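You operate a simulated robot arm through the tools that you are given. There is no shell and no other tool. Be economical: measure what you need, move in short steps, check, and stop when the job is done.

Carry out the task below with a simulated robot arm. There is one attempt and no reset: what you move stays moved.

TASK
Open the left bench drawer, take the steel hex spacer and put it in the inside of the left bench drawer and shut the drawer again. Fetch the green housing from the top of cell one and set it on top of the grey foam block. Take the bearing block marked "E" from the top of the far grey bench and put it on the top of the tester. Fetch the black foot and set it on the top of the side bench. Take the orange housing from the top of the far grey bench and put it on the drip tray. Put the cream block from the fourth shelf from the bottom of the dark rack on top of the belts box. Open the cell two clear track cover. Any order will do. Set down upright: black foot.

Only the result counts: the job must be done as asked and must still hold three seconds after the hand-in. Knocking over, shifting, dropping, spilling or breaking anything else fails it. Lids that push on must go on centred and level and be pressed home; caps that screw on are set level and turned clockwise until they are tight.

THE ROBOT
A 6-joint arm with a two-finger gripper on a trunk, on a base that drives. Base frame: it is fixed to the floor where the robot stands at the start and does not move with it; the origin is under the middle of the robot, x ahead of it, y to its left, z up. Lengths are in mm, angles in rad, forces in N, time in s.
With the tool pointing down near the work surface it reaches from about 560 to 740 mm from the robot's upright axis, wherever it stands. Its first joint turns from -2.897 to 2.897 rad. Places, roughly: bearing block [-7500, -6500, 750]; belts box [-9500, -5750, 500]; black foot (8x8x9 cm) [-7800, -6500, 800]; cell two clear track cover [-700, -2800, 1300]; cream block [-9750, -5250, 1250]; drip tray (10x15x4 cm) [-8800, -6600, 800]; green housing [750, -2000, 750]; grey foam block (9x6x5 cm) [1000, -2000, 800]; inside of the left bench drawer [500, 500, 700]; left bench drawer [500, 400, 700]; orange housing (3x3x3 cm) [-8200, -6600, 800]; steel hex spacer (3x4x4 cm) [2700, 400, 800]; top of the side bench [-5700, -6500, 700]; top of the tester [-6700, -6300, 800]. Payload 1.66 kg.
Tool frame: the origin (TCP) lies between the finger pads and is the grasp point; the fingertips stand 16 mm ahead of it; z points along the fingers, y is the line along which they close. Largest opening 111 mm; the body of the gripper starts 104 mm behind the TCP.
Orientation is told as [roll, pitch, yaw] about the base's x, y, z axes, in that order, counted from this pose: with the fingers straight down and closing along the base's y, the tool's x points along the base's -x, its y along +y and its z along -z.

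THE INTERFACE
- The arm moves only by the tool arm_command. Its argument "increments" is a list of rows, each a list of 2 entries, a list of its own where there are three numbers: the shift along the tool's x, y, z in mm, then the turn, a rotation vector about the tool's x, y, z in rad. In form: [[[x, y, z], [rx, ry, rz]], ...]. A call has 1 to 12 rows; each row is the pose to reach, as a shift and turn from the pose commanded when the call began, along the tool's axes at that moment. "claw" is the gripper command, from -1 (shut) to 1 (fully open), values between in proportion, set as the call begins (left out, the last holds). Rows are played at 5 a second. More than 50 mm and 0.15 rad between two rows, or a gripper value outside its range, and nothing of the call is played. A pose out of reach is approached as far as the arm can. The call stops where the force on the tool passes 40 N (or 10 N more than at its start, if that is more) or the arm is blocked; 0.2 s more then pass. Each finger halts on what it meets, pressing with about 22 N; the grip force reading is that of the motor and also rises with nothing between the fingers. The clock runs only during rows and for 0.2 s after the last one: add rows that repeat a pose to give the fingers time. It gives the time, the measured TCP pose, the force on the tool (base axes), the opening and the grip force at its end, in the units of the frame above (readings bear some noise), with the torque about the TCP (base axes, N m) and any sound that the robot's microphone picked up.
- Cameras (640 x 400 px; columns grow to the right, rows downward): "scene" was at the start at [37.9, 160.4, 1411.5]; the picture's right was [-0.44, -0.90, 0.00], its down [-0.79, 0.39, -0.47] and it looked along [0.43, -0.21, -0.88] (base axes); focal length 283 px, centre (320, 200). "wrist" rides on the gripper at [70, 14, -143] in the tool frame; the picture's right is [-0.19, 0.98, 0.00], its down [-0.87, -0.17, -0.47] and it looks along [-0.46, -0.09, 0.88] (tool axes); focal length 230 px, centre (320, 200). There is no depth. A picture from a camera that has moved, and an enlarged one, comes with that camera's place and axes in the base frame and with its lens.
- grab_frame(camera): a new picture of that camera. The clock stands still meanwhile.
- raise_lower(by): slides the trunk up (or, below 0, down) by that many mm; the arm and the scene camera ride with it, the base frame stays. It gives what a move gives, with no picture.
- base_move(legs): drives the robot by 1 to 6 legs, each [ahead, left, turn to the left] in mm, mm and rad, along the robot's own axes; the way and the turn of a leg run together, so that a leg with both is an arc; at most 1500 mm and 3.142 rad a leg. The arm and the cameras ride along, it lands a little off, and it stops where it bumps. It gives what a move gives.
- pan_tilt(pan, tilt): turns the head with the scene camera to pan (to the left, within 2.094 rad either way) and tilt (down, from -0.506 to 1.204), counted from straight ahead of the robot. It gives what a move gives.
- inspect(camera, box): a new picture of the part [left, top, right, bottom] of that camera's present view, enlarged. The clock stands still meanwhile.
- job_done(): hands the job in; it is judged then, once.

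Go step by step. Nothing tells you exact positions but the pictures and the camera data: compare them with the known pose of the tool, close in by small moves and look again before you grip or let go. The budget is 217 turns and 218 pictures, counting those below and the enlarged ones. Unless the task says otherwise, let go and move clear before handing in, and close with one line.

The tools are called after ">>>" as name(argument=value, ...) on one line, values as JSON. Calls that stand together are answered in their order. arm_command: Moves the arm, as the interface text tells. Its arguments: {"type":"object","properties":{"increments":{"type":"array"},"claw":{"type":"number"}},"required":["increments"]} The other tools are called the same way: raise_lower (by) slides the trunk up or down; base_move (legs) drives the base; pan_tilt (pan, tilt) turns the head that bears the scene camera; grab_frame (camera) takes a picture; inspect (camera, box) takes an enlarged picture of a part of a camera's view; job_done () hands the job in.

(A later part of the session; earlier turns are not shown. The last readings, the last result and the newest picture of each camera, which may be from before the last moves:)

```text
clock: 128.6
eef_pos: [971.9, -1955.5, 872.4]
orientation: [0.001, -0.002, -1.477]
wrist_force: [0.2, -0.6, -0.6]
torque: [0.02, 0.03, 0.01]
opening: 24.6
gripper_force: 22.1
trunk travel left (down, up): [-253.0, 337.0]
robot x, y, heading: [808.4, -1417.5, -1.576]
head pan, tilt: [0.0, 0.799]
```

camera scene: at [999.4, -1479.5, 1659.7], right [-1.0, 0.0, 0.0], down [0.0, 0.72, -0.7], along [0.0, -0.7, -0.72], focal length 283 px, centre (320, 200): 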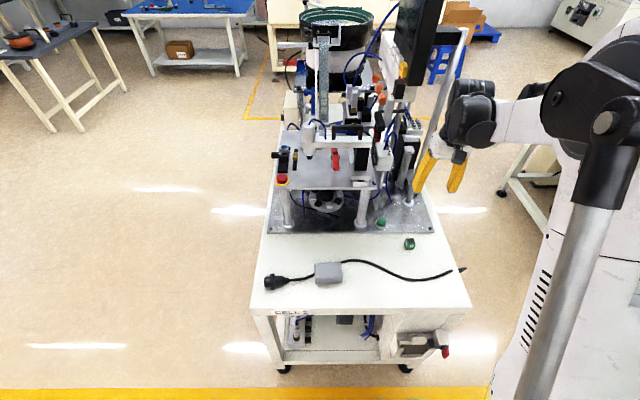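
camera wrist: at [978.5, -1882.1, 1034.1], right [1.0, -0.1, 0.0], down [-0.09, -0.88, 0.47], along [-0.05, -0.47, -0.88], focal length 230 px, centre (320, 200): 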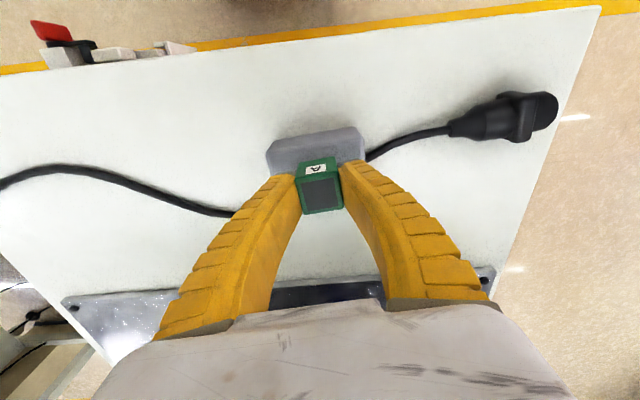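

>>> arm_command(increments=[[[0, 0, 2], [0, 0, 0]], [[0, 0, 4], [0, 0, 0]], [[0, 0, 4], [0, 0, 0]]])

>>> arm_command(increments=[[[0, 0, 2], [0, 0, 0]], [[0, 0, 4], [0, 0, 0]], [[0, 0, 4], [0, 0, 0]]])

>>> inspect(camera="scene", box=[270, 220, 390, 300])

```text
clock: 129.4
eef_pos: [973.5, -1955.9, 867.3]
orientation: [-0.002, -0.001, -1.478]
wrist_force: [-0.6, -0.1, -0.1]
torque: [0.0, 0.01, -0.04]
opening: 24.8
gripper_force: 21.6
trunk travel left (down, up): [-253.0, 337.0]
robot x, y, heading: [809.0, -1414.4, -1.579]
head pan, tilt: [0.0, 0.799]
```

```text
clock: 130.2
eef_pos: [973.9, -1956.0, 863.6]
orientation: [0.001, -0.003, -1.479]
wrist_force: [-0.6, -2.2, 12.8]
torque: [-0.03, -0.01, -0.01]
opening: 29.8
gripper_force: 21.6
trunk travel left (down, up): [-253.0, 337.0]
robot x, y, heading: [809.0, -1415.9, -1.58]
head pan, tilt: [0.0, 0.799]
```

```text
5.00 times, centred on (330, 260) of scene
camera zoom: at [999.0, -1477.3, 1660.0], right [-1.0, 0.0, 0.0], down [0.0, 0.72, -0.7], along [0.0, -0.7, -0.72], focal length 1417 px, centre (270, -100)
```

zoom: 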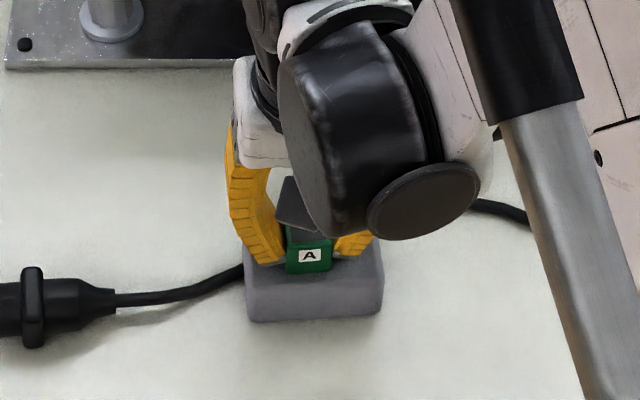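

Contact, but a bit near the front edge; lift slightly, shift 7 mm inward, set down and release.

>>> arm_command(increments=[[[0, 0, -6], [0, 0, 0]], [[-7, 0, -6], [0, 0, 0]], [[-7, 0, -3], [0, 0, 0]], [[-7, 0, -1], [0, 0, 0]], [[-7, 0, -1], [0, 0, 0]]])

>>> arm_command(increments=[[[0, 0, 0], [0, 0, 0]], [[0, 0, 0], [0, 0, 0]], [[0, 0, 0], [0, 0, 0]], [[0, 0, -30], [0, 0, 0]], [[0, 0, -70], [0, 0, 0]], [[0, 0, -110], [0, 0, 0]], [[0, 0, -110], [0, 0, 0]]], claw=0.1)

>>> grab_frame(camera="wrist")

>>> inspect(camera="scene", box=[270, 220, 390, 300])

```text
clock: 131.4
eef_pos: [974.1, -1963.0, 865.4]
orientation: [-0.002, -0.002, -1.479]
wrist_force: [0.4, 0.6, 8.9]
torque: [0.04, -0.01, 0.0]
opening: 27.6
gripper_force: 22.0
trunk travel left (down, up): [-253.0, 337.0]
robot x, y, heading: [808.9, -1417.8, -1.572]
head pan, tilt: [0.0, 0.799]
```

```text
clock: 133.0
eef_pos: [974.3, -1962.0, 973.3]
orientation: [-0.001, -0.003, -1.477]
wrist_force: [-0.9, -0.8, -0.1]
torque: [0.02, 0.0, 0.01]
opening: 63.1
gripper_force: 1.3
trunk travel left (down, up): [-253.0, 337.0]
robot x, y, heading: [812.4, -1415.7, -1.574]
head pan, tilt: [0.0, 0.799]
```

```text
147 pictures are left
camera wrist: at [980.5, -1892.8, 1116.6], right [1.0, -0.1, 0.0], down [-0.09, -0.88, 0.47], along [-0.05, -0.47, -0.88], focal length 230 px, centre (320, 200)
```

wrist: 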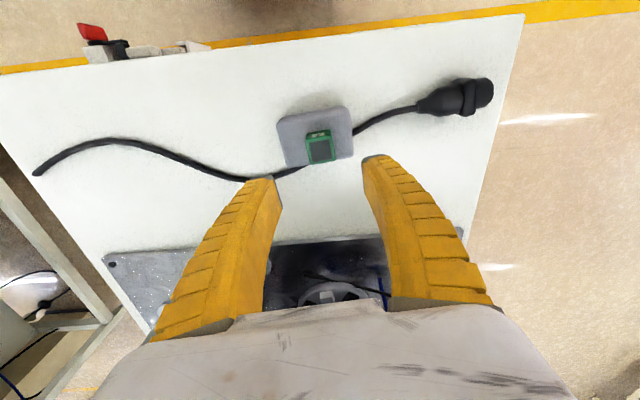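

```text
5.00 times, centred on (330, 260) of scene
camera zoom: at [999.5, -1478.4, 1659.7], right [-1.0, 0.0, 0.0], down [0.0, 0.72, -0.7], along [0.0, -0.7, -0.72], focal length 1417 px, centre (270, -100)
```

zoom: 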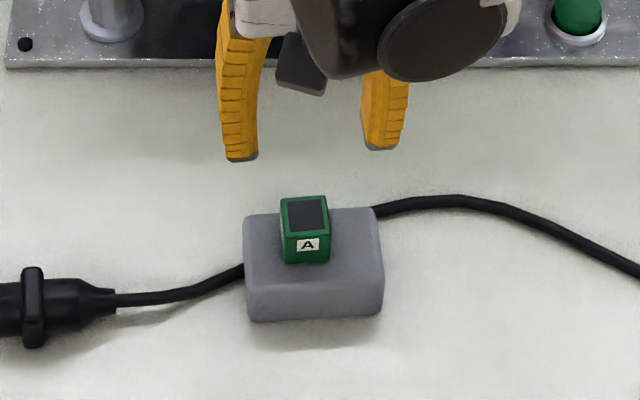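

Green housing is on the foam block. Next: the cell two track cover. Back off, drive over and look.

>>> base_move(legs=[[-500, 0, 0], [0, -1450, 0]])

>>> pan_tilt(pan=0.0, tilt=0.3)

>>> grab_frame(camera="scene")

```text
clock: 142.8
eef_pos: [-484.5, -1443.0, 973.6]
orientation: [0.0, -0.001, -1.493]
wrist_force: [0.7, -0.2, -0.6]
torque: [-0.03, 0.0, 0.02]
opening: 62.8
gripper_force: 0.7
trunk travel left (down, up): [-253.0, 337.0]
robot x, y, heading: [-637.6, -890.4, -1.59]
head pan, tilt: [0.0, 0.799]
```

```text
clock: 143.7
eef_pos: [-485.4, -1443.6, 974.4]
orientation: [-0.001, -0.001, -1.494]
wrist_force: [-0.9, -0.8, 0.8]
torque: [0.05, -0.03, -0.03]
opening: 63.1
gripper_force: 1.4
trunk travel left (down, up): [-253.0, 337.0]
robot x, y, heading: [-639.7, -892.9, -1.591]
head pan, tilt: [0.0, 0.3]
```

```text
145 pictures are left
camera scene: at [-451.7, -972.5, 1704.1], right [-1.0, 0.02, 0.0], down [0.01, 0.3, -0.95], along [-0.02, -0.95, -0.3], focal length 283 px, centre (320, 200)
```

scene: 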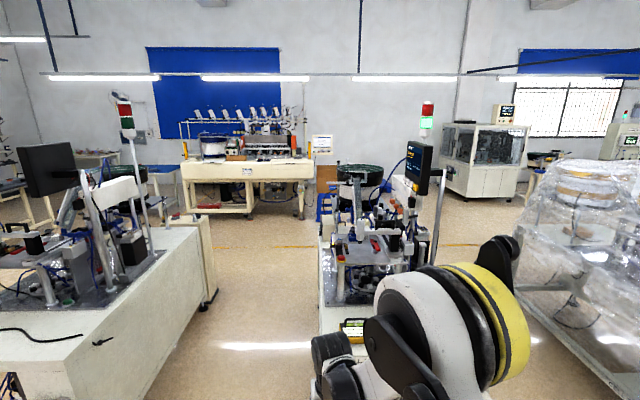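

>>> inspect(camera="scene", box=[300, 140, 450, 350])

```text
1.90 times, centred on (375, 245) of scene
camera zoom: at [-451.7, -972.5, 1704.1], right [-1.0, 0.02, 0.0], down [0.01, 0.3, -0.95], along [-0.02, -0.95, -0.3], focal length 540 px, centre (215, 114)
```

zoom: 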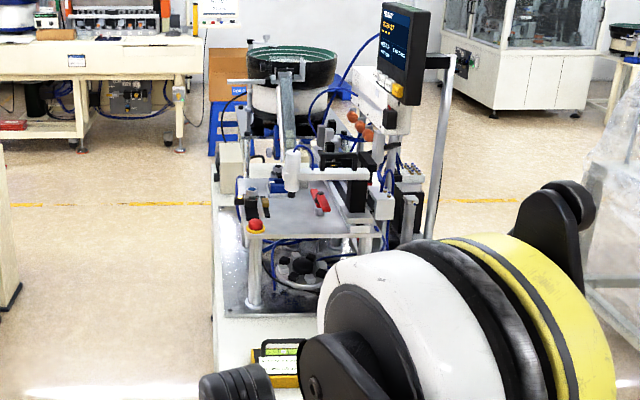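

The track is by the bowl feeder. I'll reach it from the aisle between the cells; drive around facing −x.

>>> base_move(legs=[[0, 850, 0.02], [0, 0, -1.57], [0, 1100, 0]])

>>> pan_tilt(pan=0.4, tilt=0.5)

>>> grab_frame(camera="scene")

```text
clock: 157.2
eef_pos: [-305.4, -2199.9, 972.6]
orientation: [0.0, -0.003, -3.005]
wrist_force: [-0.1, -0.5, 0.3]
torque: [0.02, 0.02, -0.01]
opening: 62.9
gripper_force: 1.5
trunk travel left (down, up): [-253.0, 337.0]
robot x, y, heading: [234.8, -2012.7, -3.104]
head pan, tilt: [0.0, 0.3]
```

```text
clock: 158.1
eef_pos: [-305.9, -2200.9, 972.6]
orientation: [-0.001, -0.001, -3.006]
wrist_force: [0.6, -0.3, 0.4]
torque: [-0.02, -0.02, 0.03]
opening: 63.4
gripper_force: 1.3
trunk travel left (down, up): [-253.0, 337.0]
robot x, y, heading: [231.6, -2016.9, -3.099]
head pan, tilt: [0.4, 0.499]
```

```text
143 pictures are left
camera scene: at [178.2, -2241.4, 1685.8], right [-0.42, 0.91, 0.0], down [0.43, 0.2, -0.88], along [-0.8, -0.37, -0.48], focal length 283 px, centre (320, 200)
```

scene: 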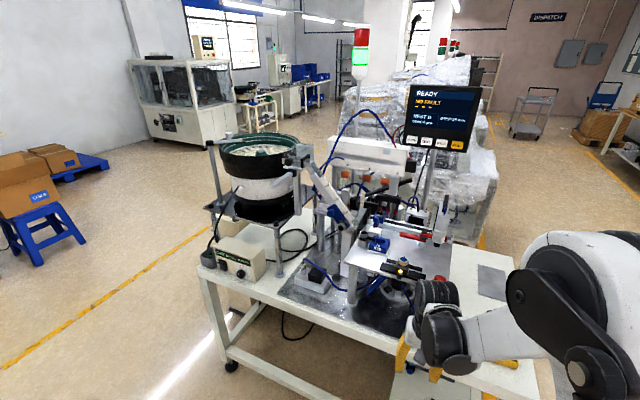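

>>> inspect(camera="scene", box=[200, 110, 420, 290])

>>> inspect(camera="scene", box=[280, 130, 370, 240])

```text
2.22 times, centred on (310, 200) of scene
camera zoom: at [178.2, -2241.4, 1685.8], right [-0.42, 0.91, 0.0], down [0.43, 0.2, -0.88], along [-0.8, -0.37, -0.48], focal length 630 px, centre (342, 200)
```

zoom: 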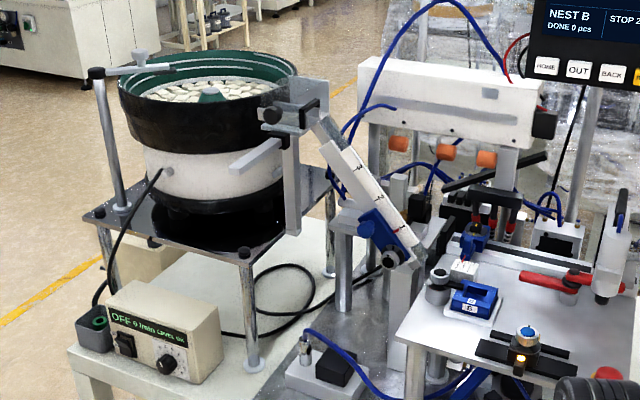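

```text
3.64 times, centred on (325, 185) of scene
camera zoom: at [178.2, -2241.4, 1685.8], right [-0.42, 0.91, 0.0], down [0.43, 0.2, -0.88], along [-0.8, -0.37, -0.48], focal length 1030 px, centre (302, 254)
```

zoom: 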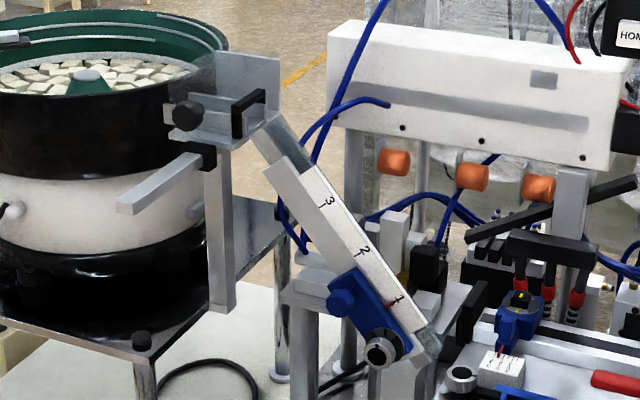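

There's a clear panel with a black handle at the head of the track. Raise the trunk and move closer for a better look.

>>> raise_lower(by=250)

>>> base_move(legs=[[0, 450, -0.04]])

>>> pan_tilt(pan=0.2, tilt=0.6)

>>> grab_frame(camera="scene")

>>> grab_frame(camera="wrist")

```text
clock: 160.7
eef_pos: [-305.2, -2199.0, 1223.1]
orientation: [0.001, -0.002, -3.006]
wrist_force: [-0.3, -0.4, -0.2]
torque: [0.0, 0.03, -0.01]
opening: 62.8
gripper_force: 1.6
trunk travel left (down, up): [-503.0, 87.0]
robot x, y, heading: [234.4, -2012.9, -3.101]
head pan, tilt: [0.4, 0.499]
```

```text
clock: 163.4
eef_pos: [-302.0, -2629.6, 1223.8]
orientation: [-0.001, -0.003, -3.037]
wrist_force: [-0.7, 0.7, 0.2]
torque: [0.0, 0.02, 0.0]
opening: 63.0
gripper_force: 1.6
trunk travel left (down, up): [-503.0, 87.0]
robot x, y, heading: [241.1, -2459.0, -3.144]
head pan, tilt: [0.4, 0.499]
```

```text
clock: 164.1
eef_pos: [-301.6, -2630.8, 1223.3]
orientation: [0.0, -0.001, -3.038]
wrist_force: [-0.7, 0.0, 0.9]
torque: [-0.02, 0.04, 0.02]
opening: 63.1
gripper_force: 1.0
trunk travel left (down, up): [-503.0, 87.0]
robot x, y, heading: [243.3, -2459.5, -3.137]
head pan, tilt: [0.201, 0.6]
```

```text
140 pictures are left
camera scene: at [178.0, -2670.0, 1926.7], right [-0.21, 0.98, 0.0], down [0.55, 0.12, -0.83], along [-0.81, -0.17, -0.56], focal length 283 px, centre (320, 200)
```

scene: 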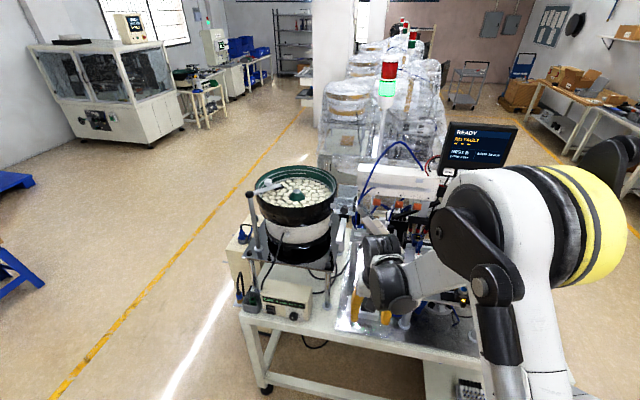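

```text
139 pictures are left
camera wrist: at [-230.7, -2637.9, 1366.5], right [-0.09, -1.0, 0.0], down [-0.88, 0.08, 0.47], along [-0.47, 0.04, -0.88], focal length 230 px, centre (320, 200)
```

wrist: 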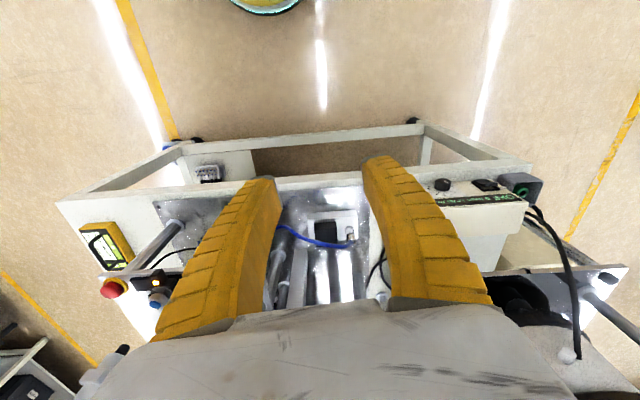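

>>> arm_command(increments=[[[0, -45, 0], [0, 0, 0]], [[0, -90, 0], [0, 0, 0]], [[0, -135, 0], [0, 0, 0]], [[0, -180, 0], [0, 0, 0]], [[0, -225, 0], [0, 0, 0]], [[0, -270, 0], [0, 0, 0]], [[0, -315, 0], [0, 0, 0]]])

>>> pan_tilt(pan=0.1, tilt=0.6)

>>> inspect(camera="scene", box=[260, 150, 420, 270])

```text
clock: 165.7
eef_pos: [-335.2, -2313.3, 1222.2]
orientation: [0.002, -0.001, -3.037]
wrist_force: [-0.3, -0.6, 0.7]
torque: [-0.03, -0.01, -0.01]
opening: 63.1
gripper_force: 1.5
trunk travel left (down, up): [-503.0, 87.0]
robot x, y, heading: [243.4, -2460.3, -3.134]
head pan, tilt: [0.201, 0.6]
```

```text
clock: 166.4
eef_pos: [-334.5, -2317.2, 1222.8]
orientation: [-0.001, -0.002, -3.037]
wrist_force: [-1.6, 0.7, -0.9]
torque: [-0.01, -0.02, 0.0]
opening: 62.9
gripper_force: 1.7
trunk travel left (down, up): [-503.0, 87.0]
robot x, y, heading: [242.3, -2461.8, -3.137]
head pan, tilt: [0.099, 0.6]
```

```text
3.33 times, centred on (340, 210) of scene
camera zoom: at [176.7, -2662.0, 1926.6], right [-0.11, 0.99, 0.0], down [0.56, 0.06, -0.83], along [-0.82, -0.09, -0.56], focal length 944 px, centre (253, 167)
```

zoom: 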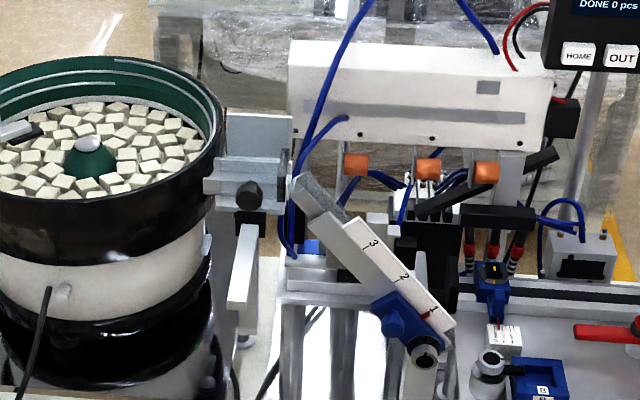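

>>> inspect(camera="scene", box=[310, 180, 380, 260])

>>> inspect(camera="scene", box=[340, 200, 460, 290])

```text
5.00 times, centred on (345, 220) of scene
camera zoom: at [176.7, -2662.0, 1926.6], right [-0.11, 0.99, 0.0], down [0.56, 0.06, -0.83], along [-0.82, -0.09, -0.56], focal length 1417 px, centre (195, 100)
```

zoom: 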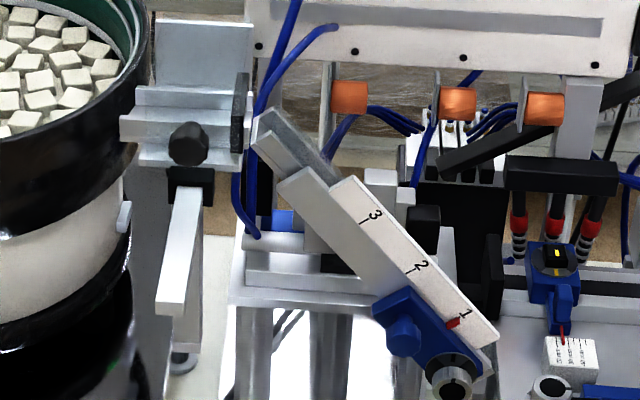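

```text
4.44 times, centred on (400, 245) of scene
camera zoom: at [176.7, -2662.0, 1926.6], right [-0.11, 0.99, 0.0], down [0.56, 0.06, -0.83], along [-0.82, -0.09, -0.56], focal length 1259 px, centre (-36, 0)
```

zoom: 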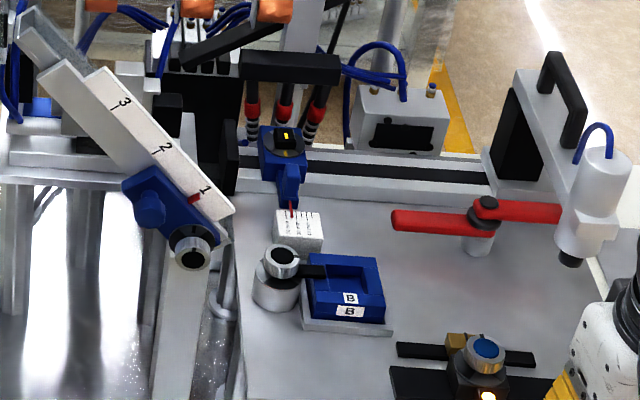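

>>> inspect(camera="scene", box=[324, 180, 364, 220])

```text
10.00 times, centred on (344, 200) of scene
camera zoom: at [176.7, -2662.0, 1926.6], right [-0.11, 0.99, 0.0], down [0.56, 0.06, -0.83], along [-0.82, -0.09, -0.56], focal length 2833 px, centre (80, 200)
```

zoom: 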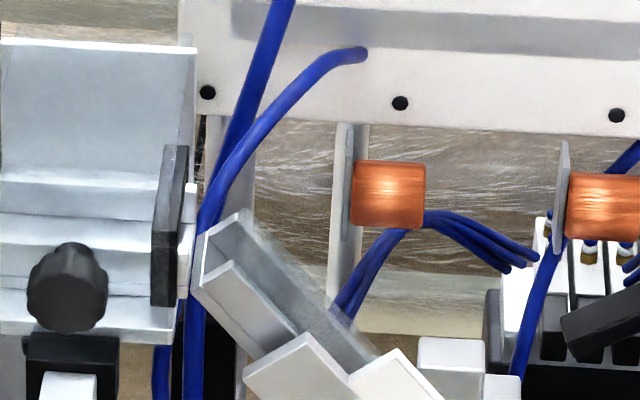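

>>> inspect(camera="scene", box=[306, 170, 346, 215])

>>> pan_tilt(pan=-0.2, tilt=0.55)

>>> inspect(camera="scene", box=[180, 150, 320, 280])

```text
8.89 times, centred on (326, 192) of scene
camera zoom: at [176.7, -2662.0, 1926.6], right [-0.11, 0.99, 0.0], down [0.56, 0.06, -0.83], along [-0.82, -0.09, -0.56], focal length 2518 px, centre (267, 267)
```

zoom: 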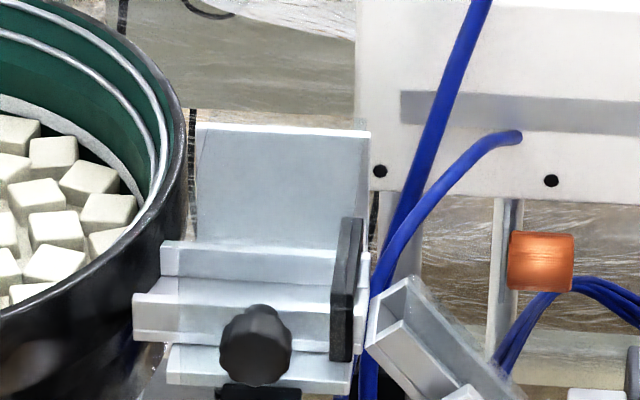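

```text
clock: 167.2
eef_pos: [-335.1, -2315.8, 1222.3]
orientation: [0.002, -0.002, -3.037]
wrist_force: [-0.5, -0.3, 0.2]
torque: [-0.01, 0.02, 0.06]
opening: 62.9
gripper_force: 0.9
trunk travel left (down, up): [-503.0, 87.0]
robot x, y, heading: [242.9, -2461.8, -3.137]
head pan, tilt: [-0.201, 0.55]
```

```text
3.08 times, centred on (250, 215) of scene
camera zoom: at [176.3, -2634.9, 1931.2], right [0.19, 0.98, 0.0], down [0.51, -0.1, -0.85], along [-0.84, 0.16, -0.52], focal length 872 px, centre (535, 154)
```

zoom: 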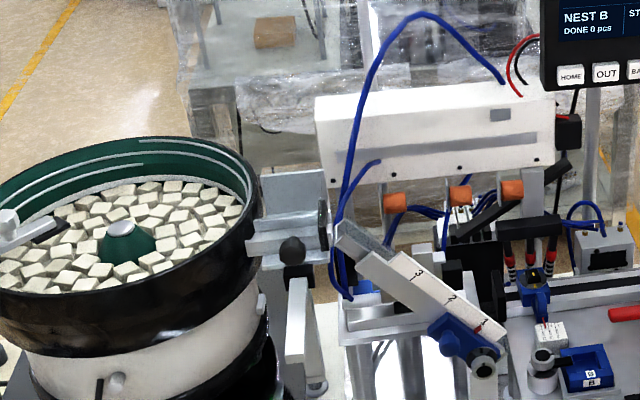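

I need a closer look at the head of the track; raise the hand above it and use the wrist camera.

>>> raise_lower(by=80)

>>> arm_command(increments=[[[0, 0, -45], [0, 0, 0]], [[0, 0, -90], [0, 0, 0]], [[0, 0, -135], [0, 0, 0]], [[0, 0, -160], [0, 0, 0]], [[0, 45, -160], [0, 0, 0]], [[0, 90, -160], [0, 0, 0]], [[0, 135, -160], [0, 0, 0]], [[0, 180, -160], [0, 0, 0]], [[0, 220, -160], [0, 0, 0]]])

>>> base_move(legs=[[130, 200, 0]])

>>> grab_frame(camera="wrist")

```text
clock: 168.4
eef_pos: [-336.1, -2314.5, 1302.6]
orientation: [0.0, -0.001, -3.037]
wrist_force: [-0.3, -0.9, -0.7]
torque: [0.03, 0.0, 0.01]
opening: 63.1
gripper_force: 1.1
trunk travel left (down, up): [-583.0, 7.0]
robot x, y, heading: [246.9, -2461.0, -3.138]
head pan, tilt: [-0.201, 0.55]
```

```text
clock: 170.4
eef_pos: [-310.4, -2534.0, 1464.0]
orientation: [0.0, -0.001, -3.04]
wrist_force: [-0.1, -0.1, 0.5]
torque: [0.05, 0.01, 0.03]
opening: 63.0
gripper_force: 1.3
trunk travel left (down, up): [-583.0, 7.0]
robot x, y, heading: [246.2, -2461.3, -3.137]
head pan, tilt: [-0.201, 0.55]
```

```text
clock: 172.1
eef_pos: [-438.2, -2729.0, 1465.1]
orientation: [0.0, -0.001, -3.04]
wrist_force: [0.1, -1.0, 0.4]
torque: [0.02, 0.0, -0.01]
opening: 63.2
gripper_force: 1.1
trunk travel left (down, up): [-583.0, 7.0]
robot x, y, heading: [121.1, -2659.6, -3.141]
head pan, tilt: [-0.201, 0.55]
```

```text
132 pictures are left
camera wrist: at [-367.5, -2737.0, 1607.3], right [-0.09, -1.0, 0.0], down [-0.88, 0.08, 0.47], along [-0.47, 0.04, -0.88], focal length 230 px, centre (320, 200)
```

wrist: 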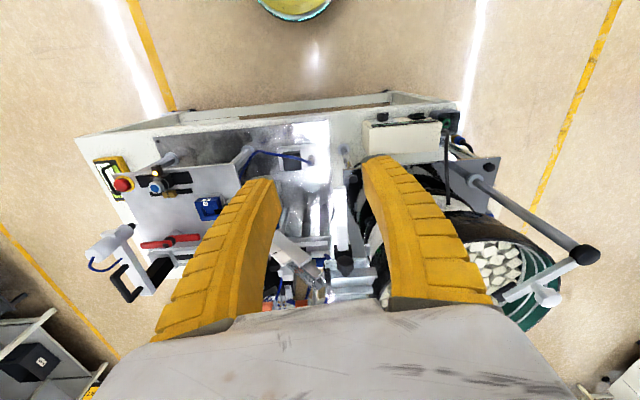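

>>> inspect(camera="wrist", box=[300, 220, 400, 305])

>>> inspect(camera="scene", box=[160, 150, 320, 280])

```text
4.71 times, centred on (350, 262) of wrist
camera zoom: at [-367.5, -2737.0, 1607.3], right [-0.09, -1.0, 0.0], down [-0.88, 0.08, 0.47], along [-0.47, 0.04, -0.88], focal length 1083 px, centre (179, -94)
```

zoom: 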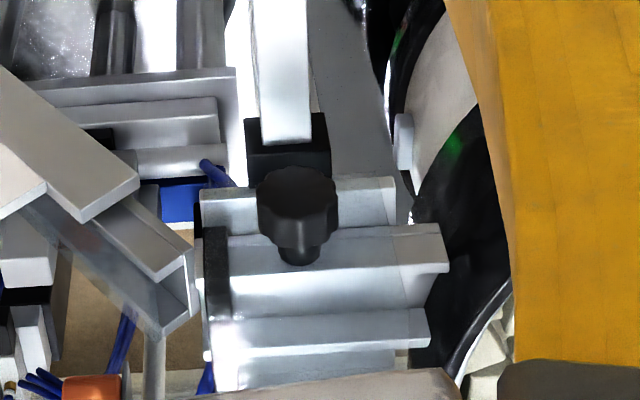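

```text
3.08 times, centred on (240, 215) of scene
camera zoom: at [49.6, -2833.8, 2011.2], right [0.2, 0.98, 0.0], down [0.51, -0.1, -0.85], along [-0.84, 0.17, -0.52], focal length 872 px, centre (566, 154)
```

zoom: 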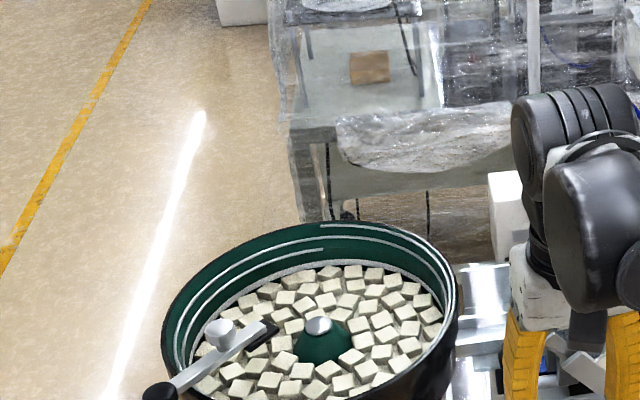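

>>> arm_command(increments=[[[-40, 0, -10], [0, 0, 0]], [[-80, 0, -10], [0, 0, 0]], [[-120, 0, -10], [0, 0, 0]]], claw=1)

>>> inspect(camera="wrist", box=[240, 140, 400, 290])

```text
clock: 172.9
eef_pos: [-560.4, -2742.2, 1473.8]
orientation: [-0.001, 0.0, -3.039]
wrist_force: [-0.6, 0.6, -0.6]
torque: [-0.07, -0.06, 0.01]
opening: 111.3
gripper_force: 0.1
trunk travel left (down, up): [-583.0, 7.0]
robot x, y, heading: [118.4, -2661.7, -3.137]
head pan, tilt: [-0.201, 0.55]
```

```text
2.67 times, centred on (320, 215) of wrist
camera zoom: at [-490.0, -2748.9, 1616.1], right [-0.09, -1.0, 0.0], down [-0.88, 0.08, 0.47], along [-0.47, 0.04, -0.88], focal length 614 px, centre (320, 160)
```

zoom: 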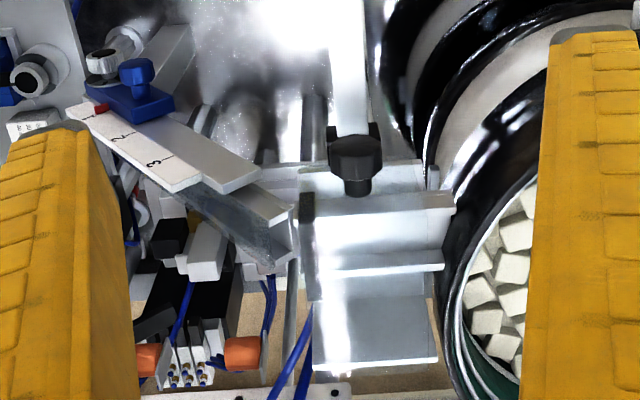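

>>> inspect(camera="wrist", box=[300, 175, 365, 245])

>>> inspect(camera="wrist", box=[270, 175, 335, 240])

```text
5.71 times, centred on (332, 210) of wrist
camera zoom: at [-490.0, -2748.9, 1616.1], right [-0.09, -1.0, 0.0], down [-0.88, 0.08, 0.47], along [-0.47, 0.04, -0.88], focal length 1315 px, centre (249, 143)
```

zoom: 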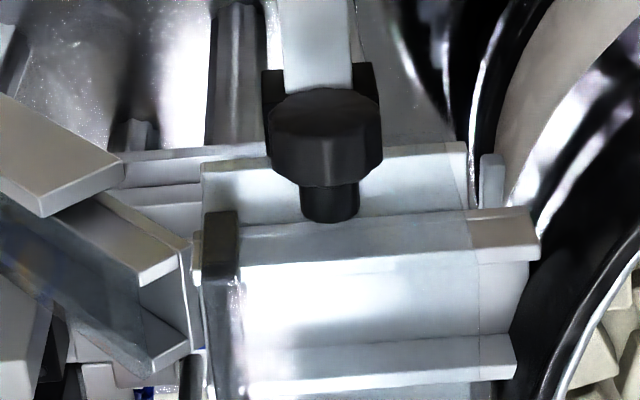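

```text
6.15 times, centred on (302, 208) of wrist
camera zoom: at [-490.0, -2748.9, 1616.1], right [-0.09, -1.0, 0.0], down [-0.88, 0.08, 0.47], along [-0.47, 0.04, -0.88], focal length 1416 px, centre (428, 154)
```

zoom: 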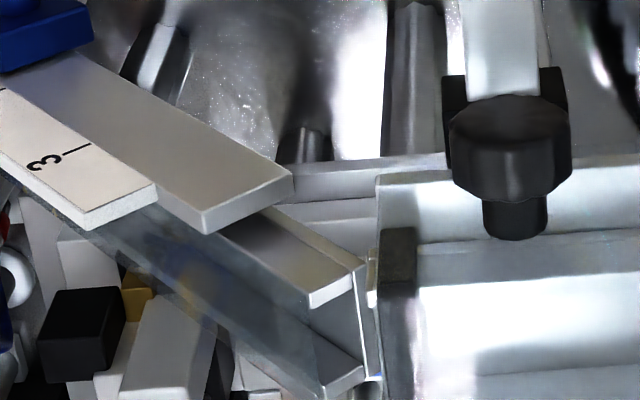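

I still can't tell hinge from handle. I'll retreat and view it from a lower height with the scene camera.

>>> arm_command(increments=[[[40, 0, 0], [0, 0, 0]], [[80, 0, 0], [0, 0, 0]], [[120, 0, 0], [0, 0, 0]]])

>>> base_move(legs=[[-150, -250, 0]])

>>> raise_lower(by=-420)

>>> pan_tilt(pan=0.1, tilt=0.2)

>>> grab_frame(camera="scene")

```text
clock: 173.7
eef_pos: [-435.1, -2729.2, 1474.5]
orientation: [-0.002, -0.005, -3.041]
wrist_force: [0.5, 0.3, 0.4]
torque: [-0.01, 0.06, -0.01]
opening: 110.8
gripper_force: 0.1
trunk travel left (down, up): [-583.0, 7.0]
robot x, y, heading: [114.8, -2663.8, -3.129]
head pan, tilt: [-0.201, 0.55]
```

```text
clock: 175.8
eef_pos: [-289.0, -2473.9, 1474.2]
orientation: [-0.001, -0.002, -3.036]
wrist_force: [-0.1, 0.2, 0.2]
torque: [0.0, 0.0, 0.0]
opening: 110.9
gripper_force: 0.2
trunk travel left (down, up): [-583.0, 7.0]
robot x, y, heading: [268.0, -2399.5, -3.132]
head pan, tilt: [-0.201, 0.55]
```

```text
refused: -420 is not a number from -400 to 400
```

```text
clock: 176.6
eef_pos: [-290.6, -2475.2, 1473.1]
orientation: [0.0, -0.002, -3.037]
wrist_force: [-1.1, -0.7, -0.9]
torque: [-0.02, -0.01, 0.01]
opening: 111.0
gripper_force: 0.1
trunk travel left (down, up): [-583.0, 7.0]
robot x, y, heading: [265.2, -2406.4, -3.131]
head pan, tilt: [0.099, 0.201]
```

```text
126 pictures are left
camera scene: at [194.6, -2603.9, 2043.3], right [-0.11, 0.99, 0.0], down [0.2, 0.02, -0.98], along [-0.97, -0.1, -0.2], focal length 283 px, centre (320, 200)
```

scene: 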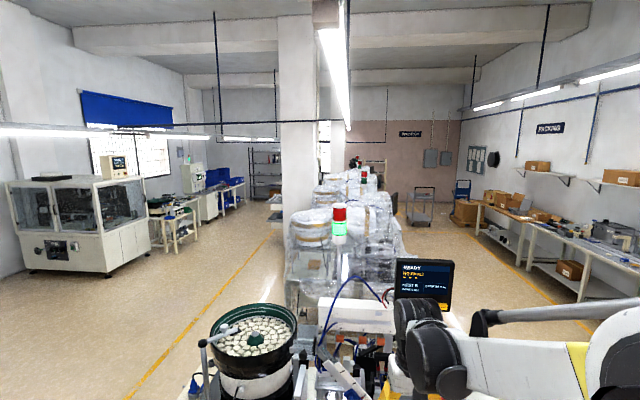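

>>> raise_lower(by=-400)

>>> pan_tilt(pan=0.1, tilt=0.3)

>>> grab_frame(camera="scene")

```text
clock: 180.4
eef_pos: [-288.7, -2475.1, 1074.6]
orientation: [0.0, -0.002, -3.035]
wrist_force: [0.0, 0.1, 0.8]
torque: [0.02, 0.03, 0.02]
opening: 111.0
gripper_force: 0.0
trunk travel left (down, up): [-183.0, 407.0]
robot x, y, heading: [263.3, -2403.6, -3.135]
head pan, tilt: [0.099, 0.201]
```

```text
clock: 181.1
eef_pos: [-289.5, -2475.8, 1074.2]
orientation: [-0.001, -0.001, -3.036]
wrist_force: [-0.5, 0.3, 1.0]
torque: [-0.06, 0.02, -0.02]
opening: 110.5
gripper_force: 0.0
trunk travel left (down, up): [-183.0, 407.0]
robot x, y, heading: [266.8, -2405.1, -3.13]
head pan, tilt: [0.099, 0.3]
```

```text
125 pictures are left
camera scene: at [195.0, -2603.5, 1634.2], right [-0.11, 0.99, 0.0], down [0.29, 0.03, -0.96], along [-0.95, -0.1, -0.3], focal length 283 px, centre (320, 200)
```

scene: 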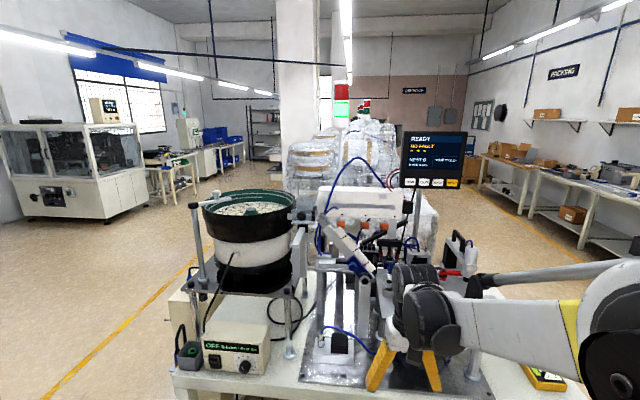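

>>> inspect(camera="scene", box=[278, 185, 338, 245])

```text
6.67 times, centred on (308, 215) of scene
camera zoom: at [195.0, -2603.5, 1634.2], right [-0.11, 0.99, 0.0], down [0.29, 0.03, -0.96], along [-0.95, -0.1, -0.3], focal length 1889 px, centre (400, 100)
```

zoom: 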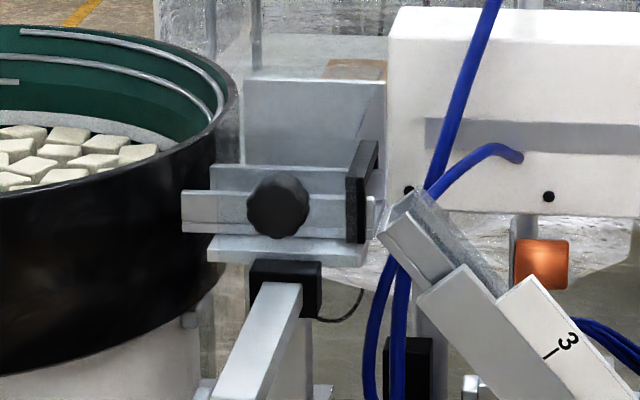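

I read it as a clear L-shaped lid with a front knob (≈[-685, −2760, 1299], Ø≈31) hinged at the back. I'll approach the knob from above with fingers closing along y.

>>> raise_lower(by=340)

>>> arm_command(increments=[[[0, 0, 0], [0, 0, 0.1]], [[0, 0, 0], [0, 0, 0.1]], [[0, 0, 0], [0, 0, 0.1]]], claw=0.0)

>>> base_move(legs=[[0, 260, -0.01], [250, 0, 0]])

>>> grab_frame(camera="wrist")

```text
clock: 184.4
eef_pos: [-288.5, -2474.9, 1413.7]
orientation: [-0.001, -0.001, -3.037]
wrist_force: [1.5, -0.5, 0.8]
torque: [0.0, 0.01, 0.02]
opening: 111.0
gripper_force: 0.2
trunk travel left (down, up): [-523.0, 67.0]
robot x, y, heading: [264.5, -2402.8, -3.137]
head pan, tilt: [0.099, 0.3]
```

```text
clock: 185.2
eef_pos: [-288.3, -2474.5, 1414.6]
orientation: [0.0, -0.002, -3.136]
wrist_force: [0.3, 1.1, -0.2]
torque: [0.0, -0.04, 0.0]
opening: 57.7
gripper_force: 1.5
trunk travel left (down, up): [-523.0, 67.0]
robot x, y, heading: [265.4, -2404.0, -3.135]
head pan, tilt: [0.099, 0.3]
```

```text
clock: 188.5
eef_pos: [-535.2, -2737.6, 1414.2]
orientation: [0.0, -0.003, -3.136]
wrist_force: [-0.7, 0.5, 0.5]
torque: [0.01, -0.02, 0.01]
opening: 57.5
gripper_force: 1.8
trunk travel left (down, up): [-523.0, 67.0]
robot x, y, heading: [21.2, -2666.6, -3.132]
head pan, tilt: [0.099, 0.3]
```

```text
123 pictures are left
camera wrist: at [-465.5, -2752.3, 1557.1], right [-0.19, -0.98, 0.0], down [-0.87, 0.16, 0.47], along [-0.47, 0.09, -0.88], focal length 230 px, centre (320, 200)
```

wrist: 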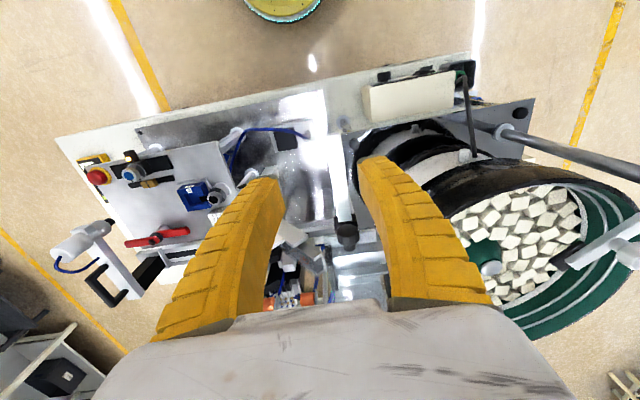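

>>> arm_command(increments=[[[0, 10, 35], [0, 0, 0]], [[0, 18, 70], [0, 0, 0]], [[0, 18, 110], [0, 0, 0]], [[0, 18, 110], [0, 0, 0]]])

>>> grab_frame(camera="wrist")

>>> pan_tilt(pan=0.0, tilt=0.7)

>>> grab_frame(camera="scene")

```text
clock: 189.5
eef_pos: [-534.9, -2755.4, 1306.0]
orientation: [0.001, -0.001, -3.136]
wrist_force: [0.1, 0.0, -0.2]
torque: [-0.02, 0.04, -0.01]
opening: 57.7
gripper_force: 1.6
trunk travel left (down, up): [-523.0, 67.0]
robot x, y, heading: [21.1, -2667.1, -3.132]
head pan, tilt: [0.099, 0.3]
```

```text
122 pictures are left
camera wrist: at [-464.9, -2770.1, 1448.3], right [-0.19, -0.98, 0.0], down [-0.87, 0.16, 0.47], along [-0.47, 0.09, -0.88], focal length 230 px, centre (320, 200)
```

wrist: 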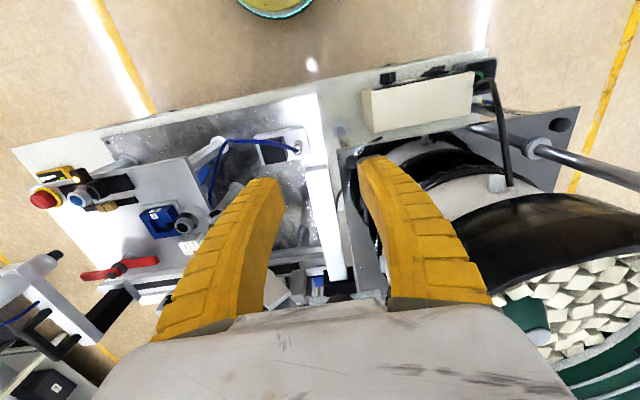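

```text
clock: 190.4
eef_pos: [-535.1, -2755.6, 1305.0]
orientation: [0.0, -0.002, -3.136]
wrist_force: [-0.4, -0.2, -1.5]
torque: [0.03, 0.02, 0.01]
opening: 57.5
gripper_force: 1.4
trunk travel left (down, up): [-523.0, 67.0]
robot x, y, heading: [20.4, -2665.2, -3.137]
head pan, tilt: [0.0, 0.7]
```

```text
121 pictures are left
camera scene: at [-43.9, -2858.3, 1938.1], right [-0.01, 1.0, 0.0], down [0.64, 0.0, -0.77], along [-0.77, -0.01, -0.64], focal length 283 px, centre (320, 200)
```

scene: 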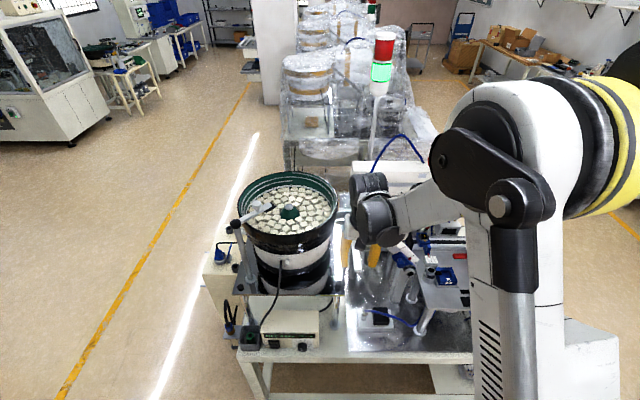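

>>> inspect(camera="scene", box=[315, 170, 395, 270])

```text
4.00 times, centred on (355, 220) of scene
camera zoom: at [-43.9, -2858.3, 1938.1], right [-0.01, 1.0, 0.0], down [0.64, 0.0, -0.77], along [-0.77, -0.01, -0.64], focal length 1133 px, centre (180, 120)
```

zoom: 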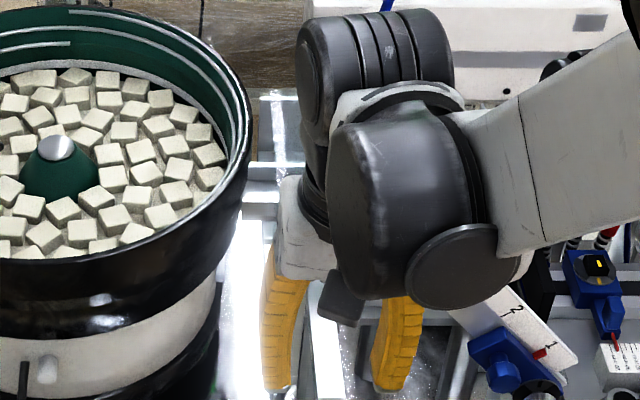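

Refined knob position ≈[-660, −2756, 1305]. Advance with fingers straddling it and close.

>>> arm_command(increments=[[[-40, 0, 0], [0, 0, 0]], [[-80, 0, 0], [0, 0, 0]], [[-105, 0, 0], [0, 0, 0]], [[-115, 0, 0], [0, 0, 0]], [[-125, 0, 0], [0, 0, 0]], [[-125, 0, 0], [0, 0, 0]]])

>>> arm_command(increments=[[[0, 0, 0], [0, 0, 0]], [[0, 0, 0], [0, 0, 0]], [[0, 0, 0], [0, 0, 0]], [[0, 0, 0], [0, 0, 0]]], claw=-1)

>>> grab_frame(camera="wrist")

>>> inspect(camera="scene", box=[315, 150, 395, 250])

```text
clock: 191.8
eef_pos: [-658.3, -2757.0, 1306.4]
orientation: [-0.001, -0.002, -3.138]
wrist_force: [10.8, 0.0, -0.8]
torque: [-0.04, 0.08, -0.42]
opening: 57.5
gripper_force: 1.6
trunk travel left (down, up): [-523.0, 67.0]
robot x, y, heading: [19.4, -2667.4, -3.135]
head pan, tilt: [0.0, 0.7]
```

```text
clock: 192.7
eef_pos: [-656.8, -2753.3, 1303.0]
orientation: [-0.002, 0.001, -3.143]
wrist_force: [13.4, 9.6, -23.1]
torque: [-0.16, 0.44, -0.53]
opening: 21.2
gripper_force: 33.8
trunk travel left (down, up): [-523.0, 67.0]
robot x, y, heading: [23.0, -2666.2, -3.133]
head pan, tilt: [0.0, 0.7]
stopped in row 4: the force on the tool passed its limit at 41 N (the readings are from after the stop); the commanded pose is now the measured one
```

```text
119 pictures are left
camera wrist: at [-588.6, -2768.5, 1447.0], right [-0.19, -0.98, 0.0], down [-0.87, 0.17, 0.47], along [-0.46, 0.09, -0.88], focal length 230 px, centre (320, 200)
```

wrist: 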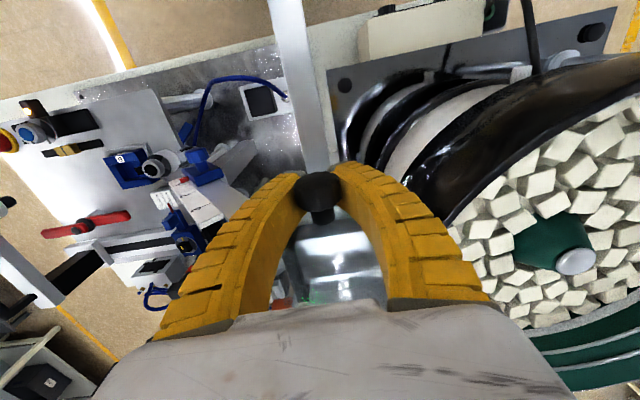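

```text
4.00 times, centred on (355, 200) of scene
camera zoom: at [-43.6, -2857.6, 1938.0], right [-0.01, 1.0, 0.0], down [0.64, 0.0, -0.77], along [-0.77, 0.0, -0.64], focal length 1133 px, centre (180, 200)
```

zoom: 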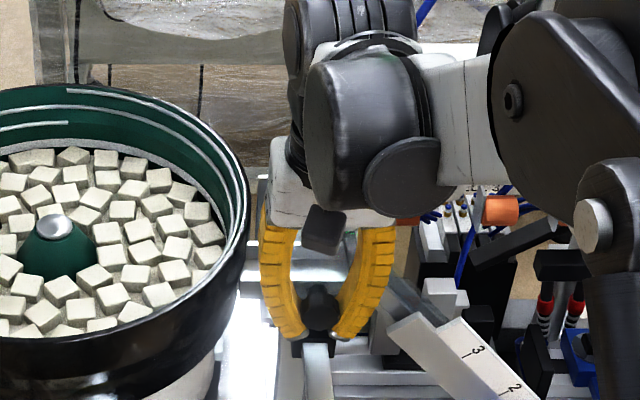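

Knob gripped. Gently lift and watch the forces.

>>> arm_command(increments=[[[0, 0, -3], [0, 0, 0]], [[0, 0, -6], [0, 0, 0]], [[0, 0, -10], [0, 0, 0]], [[0, 0, -15], [0, 0, 0]]])

>>> grab_frame(camera="wrist")

>>> inspect(camera="scene", box=[315, 150, 395, 250])

```text
clock: 193.0
eef_pos: [-657.1, -2753.6, 1303.8]
orientation: [-0.005, 0.003, 3.142]
wrist_force: [9.1, 5.8, -24.8]
torque: [-0.03, 0.89, 0.17]
opening: 20.9
gripper_force: 33.5
trunk travel left (down, up): [-523.0, 67.0]
robot x, y, heading: [22.4, -2663.8, -3.138]
head pan, tilt: [0.0, 0.7]
stopped in row 1: the force on the tool passed its limit at 47 N (the readings are from after the stop); the commanded pose is now the measured one
```

```text
117 pictures are left
camera wrist: at [-588.7, -2768.5, 1446.6], right [-0.19, -0.98, 0.0], down [-0.87, 0.17, 0.47], along [-0.46, 0.09, -0.88], focal length 230 px, centre (320, 200)
```

wrist: 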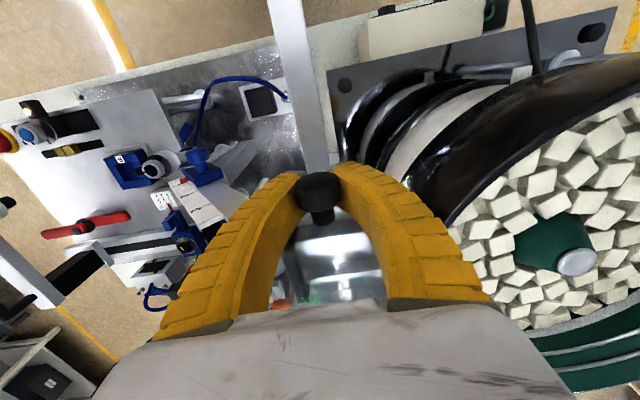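

```text
4.00 times, centred on (355, 200) of scene
camera zoom: at [-44.6, -2857.7, 1938.0], right [-0.01, 1.0, 0.0], down [0.64, 0.0, -0.76], along [-0.76, 0.0, -0.64], focal length 1133 px, centre (180, 200)
```

zoom: 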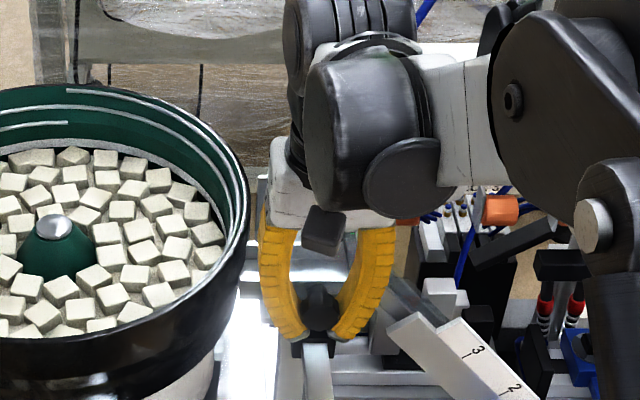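

Lifting is resisted. Test a gentle pull outward (+x).

>>> arm_command(increments=[[[2, 0, 0], [0, 0, 0]], [[4, 0, 0], [0, 0, 0]], [[7, 0, 0], [0, 0, 0]], [[10, 0, 0], [0, 0, 0]]])

>>> inspect(camera="wrist", box=[260, 160, 400, 300])

```text
clock: 194.0
eef_pos: [-650.5, -2753.6, 1303.1]
orientation: [-0.001, 0.004, -3.142]
wrist_force: [-1.5, 10.5, -26.2]
torque: [-0.18, 0.65, -0.1]
opening: 21.0
gripper_force: 34.2
trunk travel left (down, up): [-523.0, 67.0]
robot x, y, heading: [22.1, -2666.2, -3.133]
head pan, tilt: [0.0, 0.7]
```

```text
2.86 times, centred on (330, 230) of wrist
camera zoom: at [-581.4, -2768.3, 1446.6], right [-0.19, -0.98, 0.0], down [-0.87, 0.17, 0.47], along [-0.46, 0.09, -0.88], focal length 657 px, centre (291, 114)
```

zoom: 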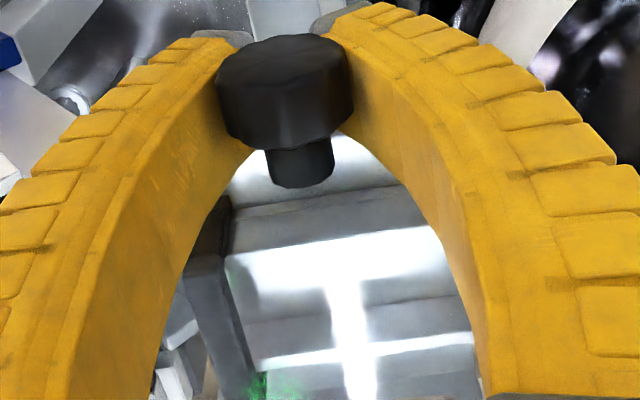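

Regrip a little lower to remove the preload, then test lifting again.

>>> arm_command(increments=[[[0, 0, 0], [0, 0, 0]], [[0, 0, 0], [0, 0, 0]], [[-2, 0, 4], [0, 0, 0]], [[-2, 0, 7], [0, 0, 0]], [[-2, 0, 7], [0, 0, 0]]], claw=0)

>>> arm_command(increments=[[[0, 0, 0], [0, 0, 0]], [[0, 0, 0], [0, 0, 0]], [[0, 0, 0], [0, 0, 0]], [[0, 0, 0], [0, 0, 0]]], claw=-0.6)

>>> inspect(camera="wrist", box=[260, 160, 400, 300])

```text
clock: 195.2
eef_pos: [-650.7, -2753.9, 1297.1]
orientation: [-0.002, 0.001, -3.141]
wrist_force: [-0.1, -0.1, 0.3]
torque: [0.02, 0.0, -0.04]
opening: 57.5
gripper_force: 1.5
trunk travel left (down, up): [-523.0, 67.0]
robot x, y, heading: [20.6, -2664.8, -3.136]
head pan, tilt: [0.0, 0.7]
```

```text
clock: 196.2
eef_pos: [-649.3, -2754.2, 1297.3]
orientation: [-0.003, 0.003, -3.141]
wrist_force: [1.0, 0.0, -0.2]
torque: [-0.06, -0.02, 0.0]
opening: 25.1
gripper_force: 2.3
trunk travel left (down, up): [-523.0, 67.0]
robot x, y, heading: [25.2, -2666.5, -3.139]
head pan, tilt: [0.0, 0.7]
```

```text
2.86 times, centred on (330, 230) of wrist
camera zoom: at [-580.9, -2769.1, 1440.8], right [-0.19, -0.98, 0.0], down [-0.87, 0.17, 0.47], along [-0.46, 0.09, -0.88], focal length 657 px, centre (291, 114)
```

zoom: 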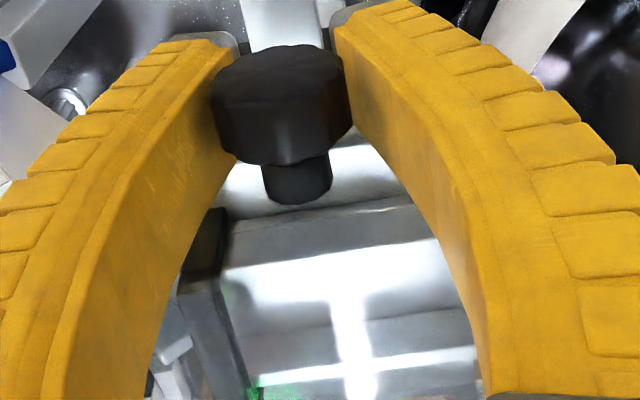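

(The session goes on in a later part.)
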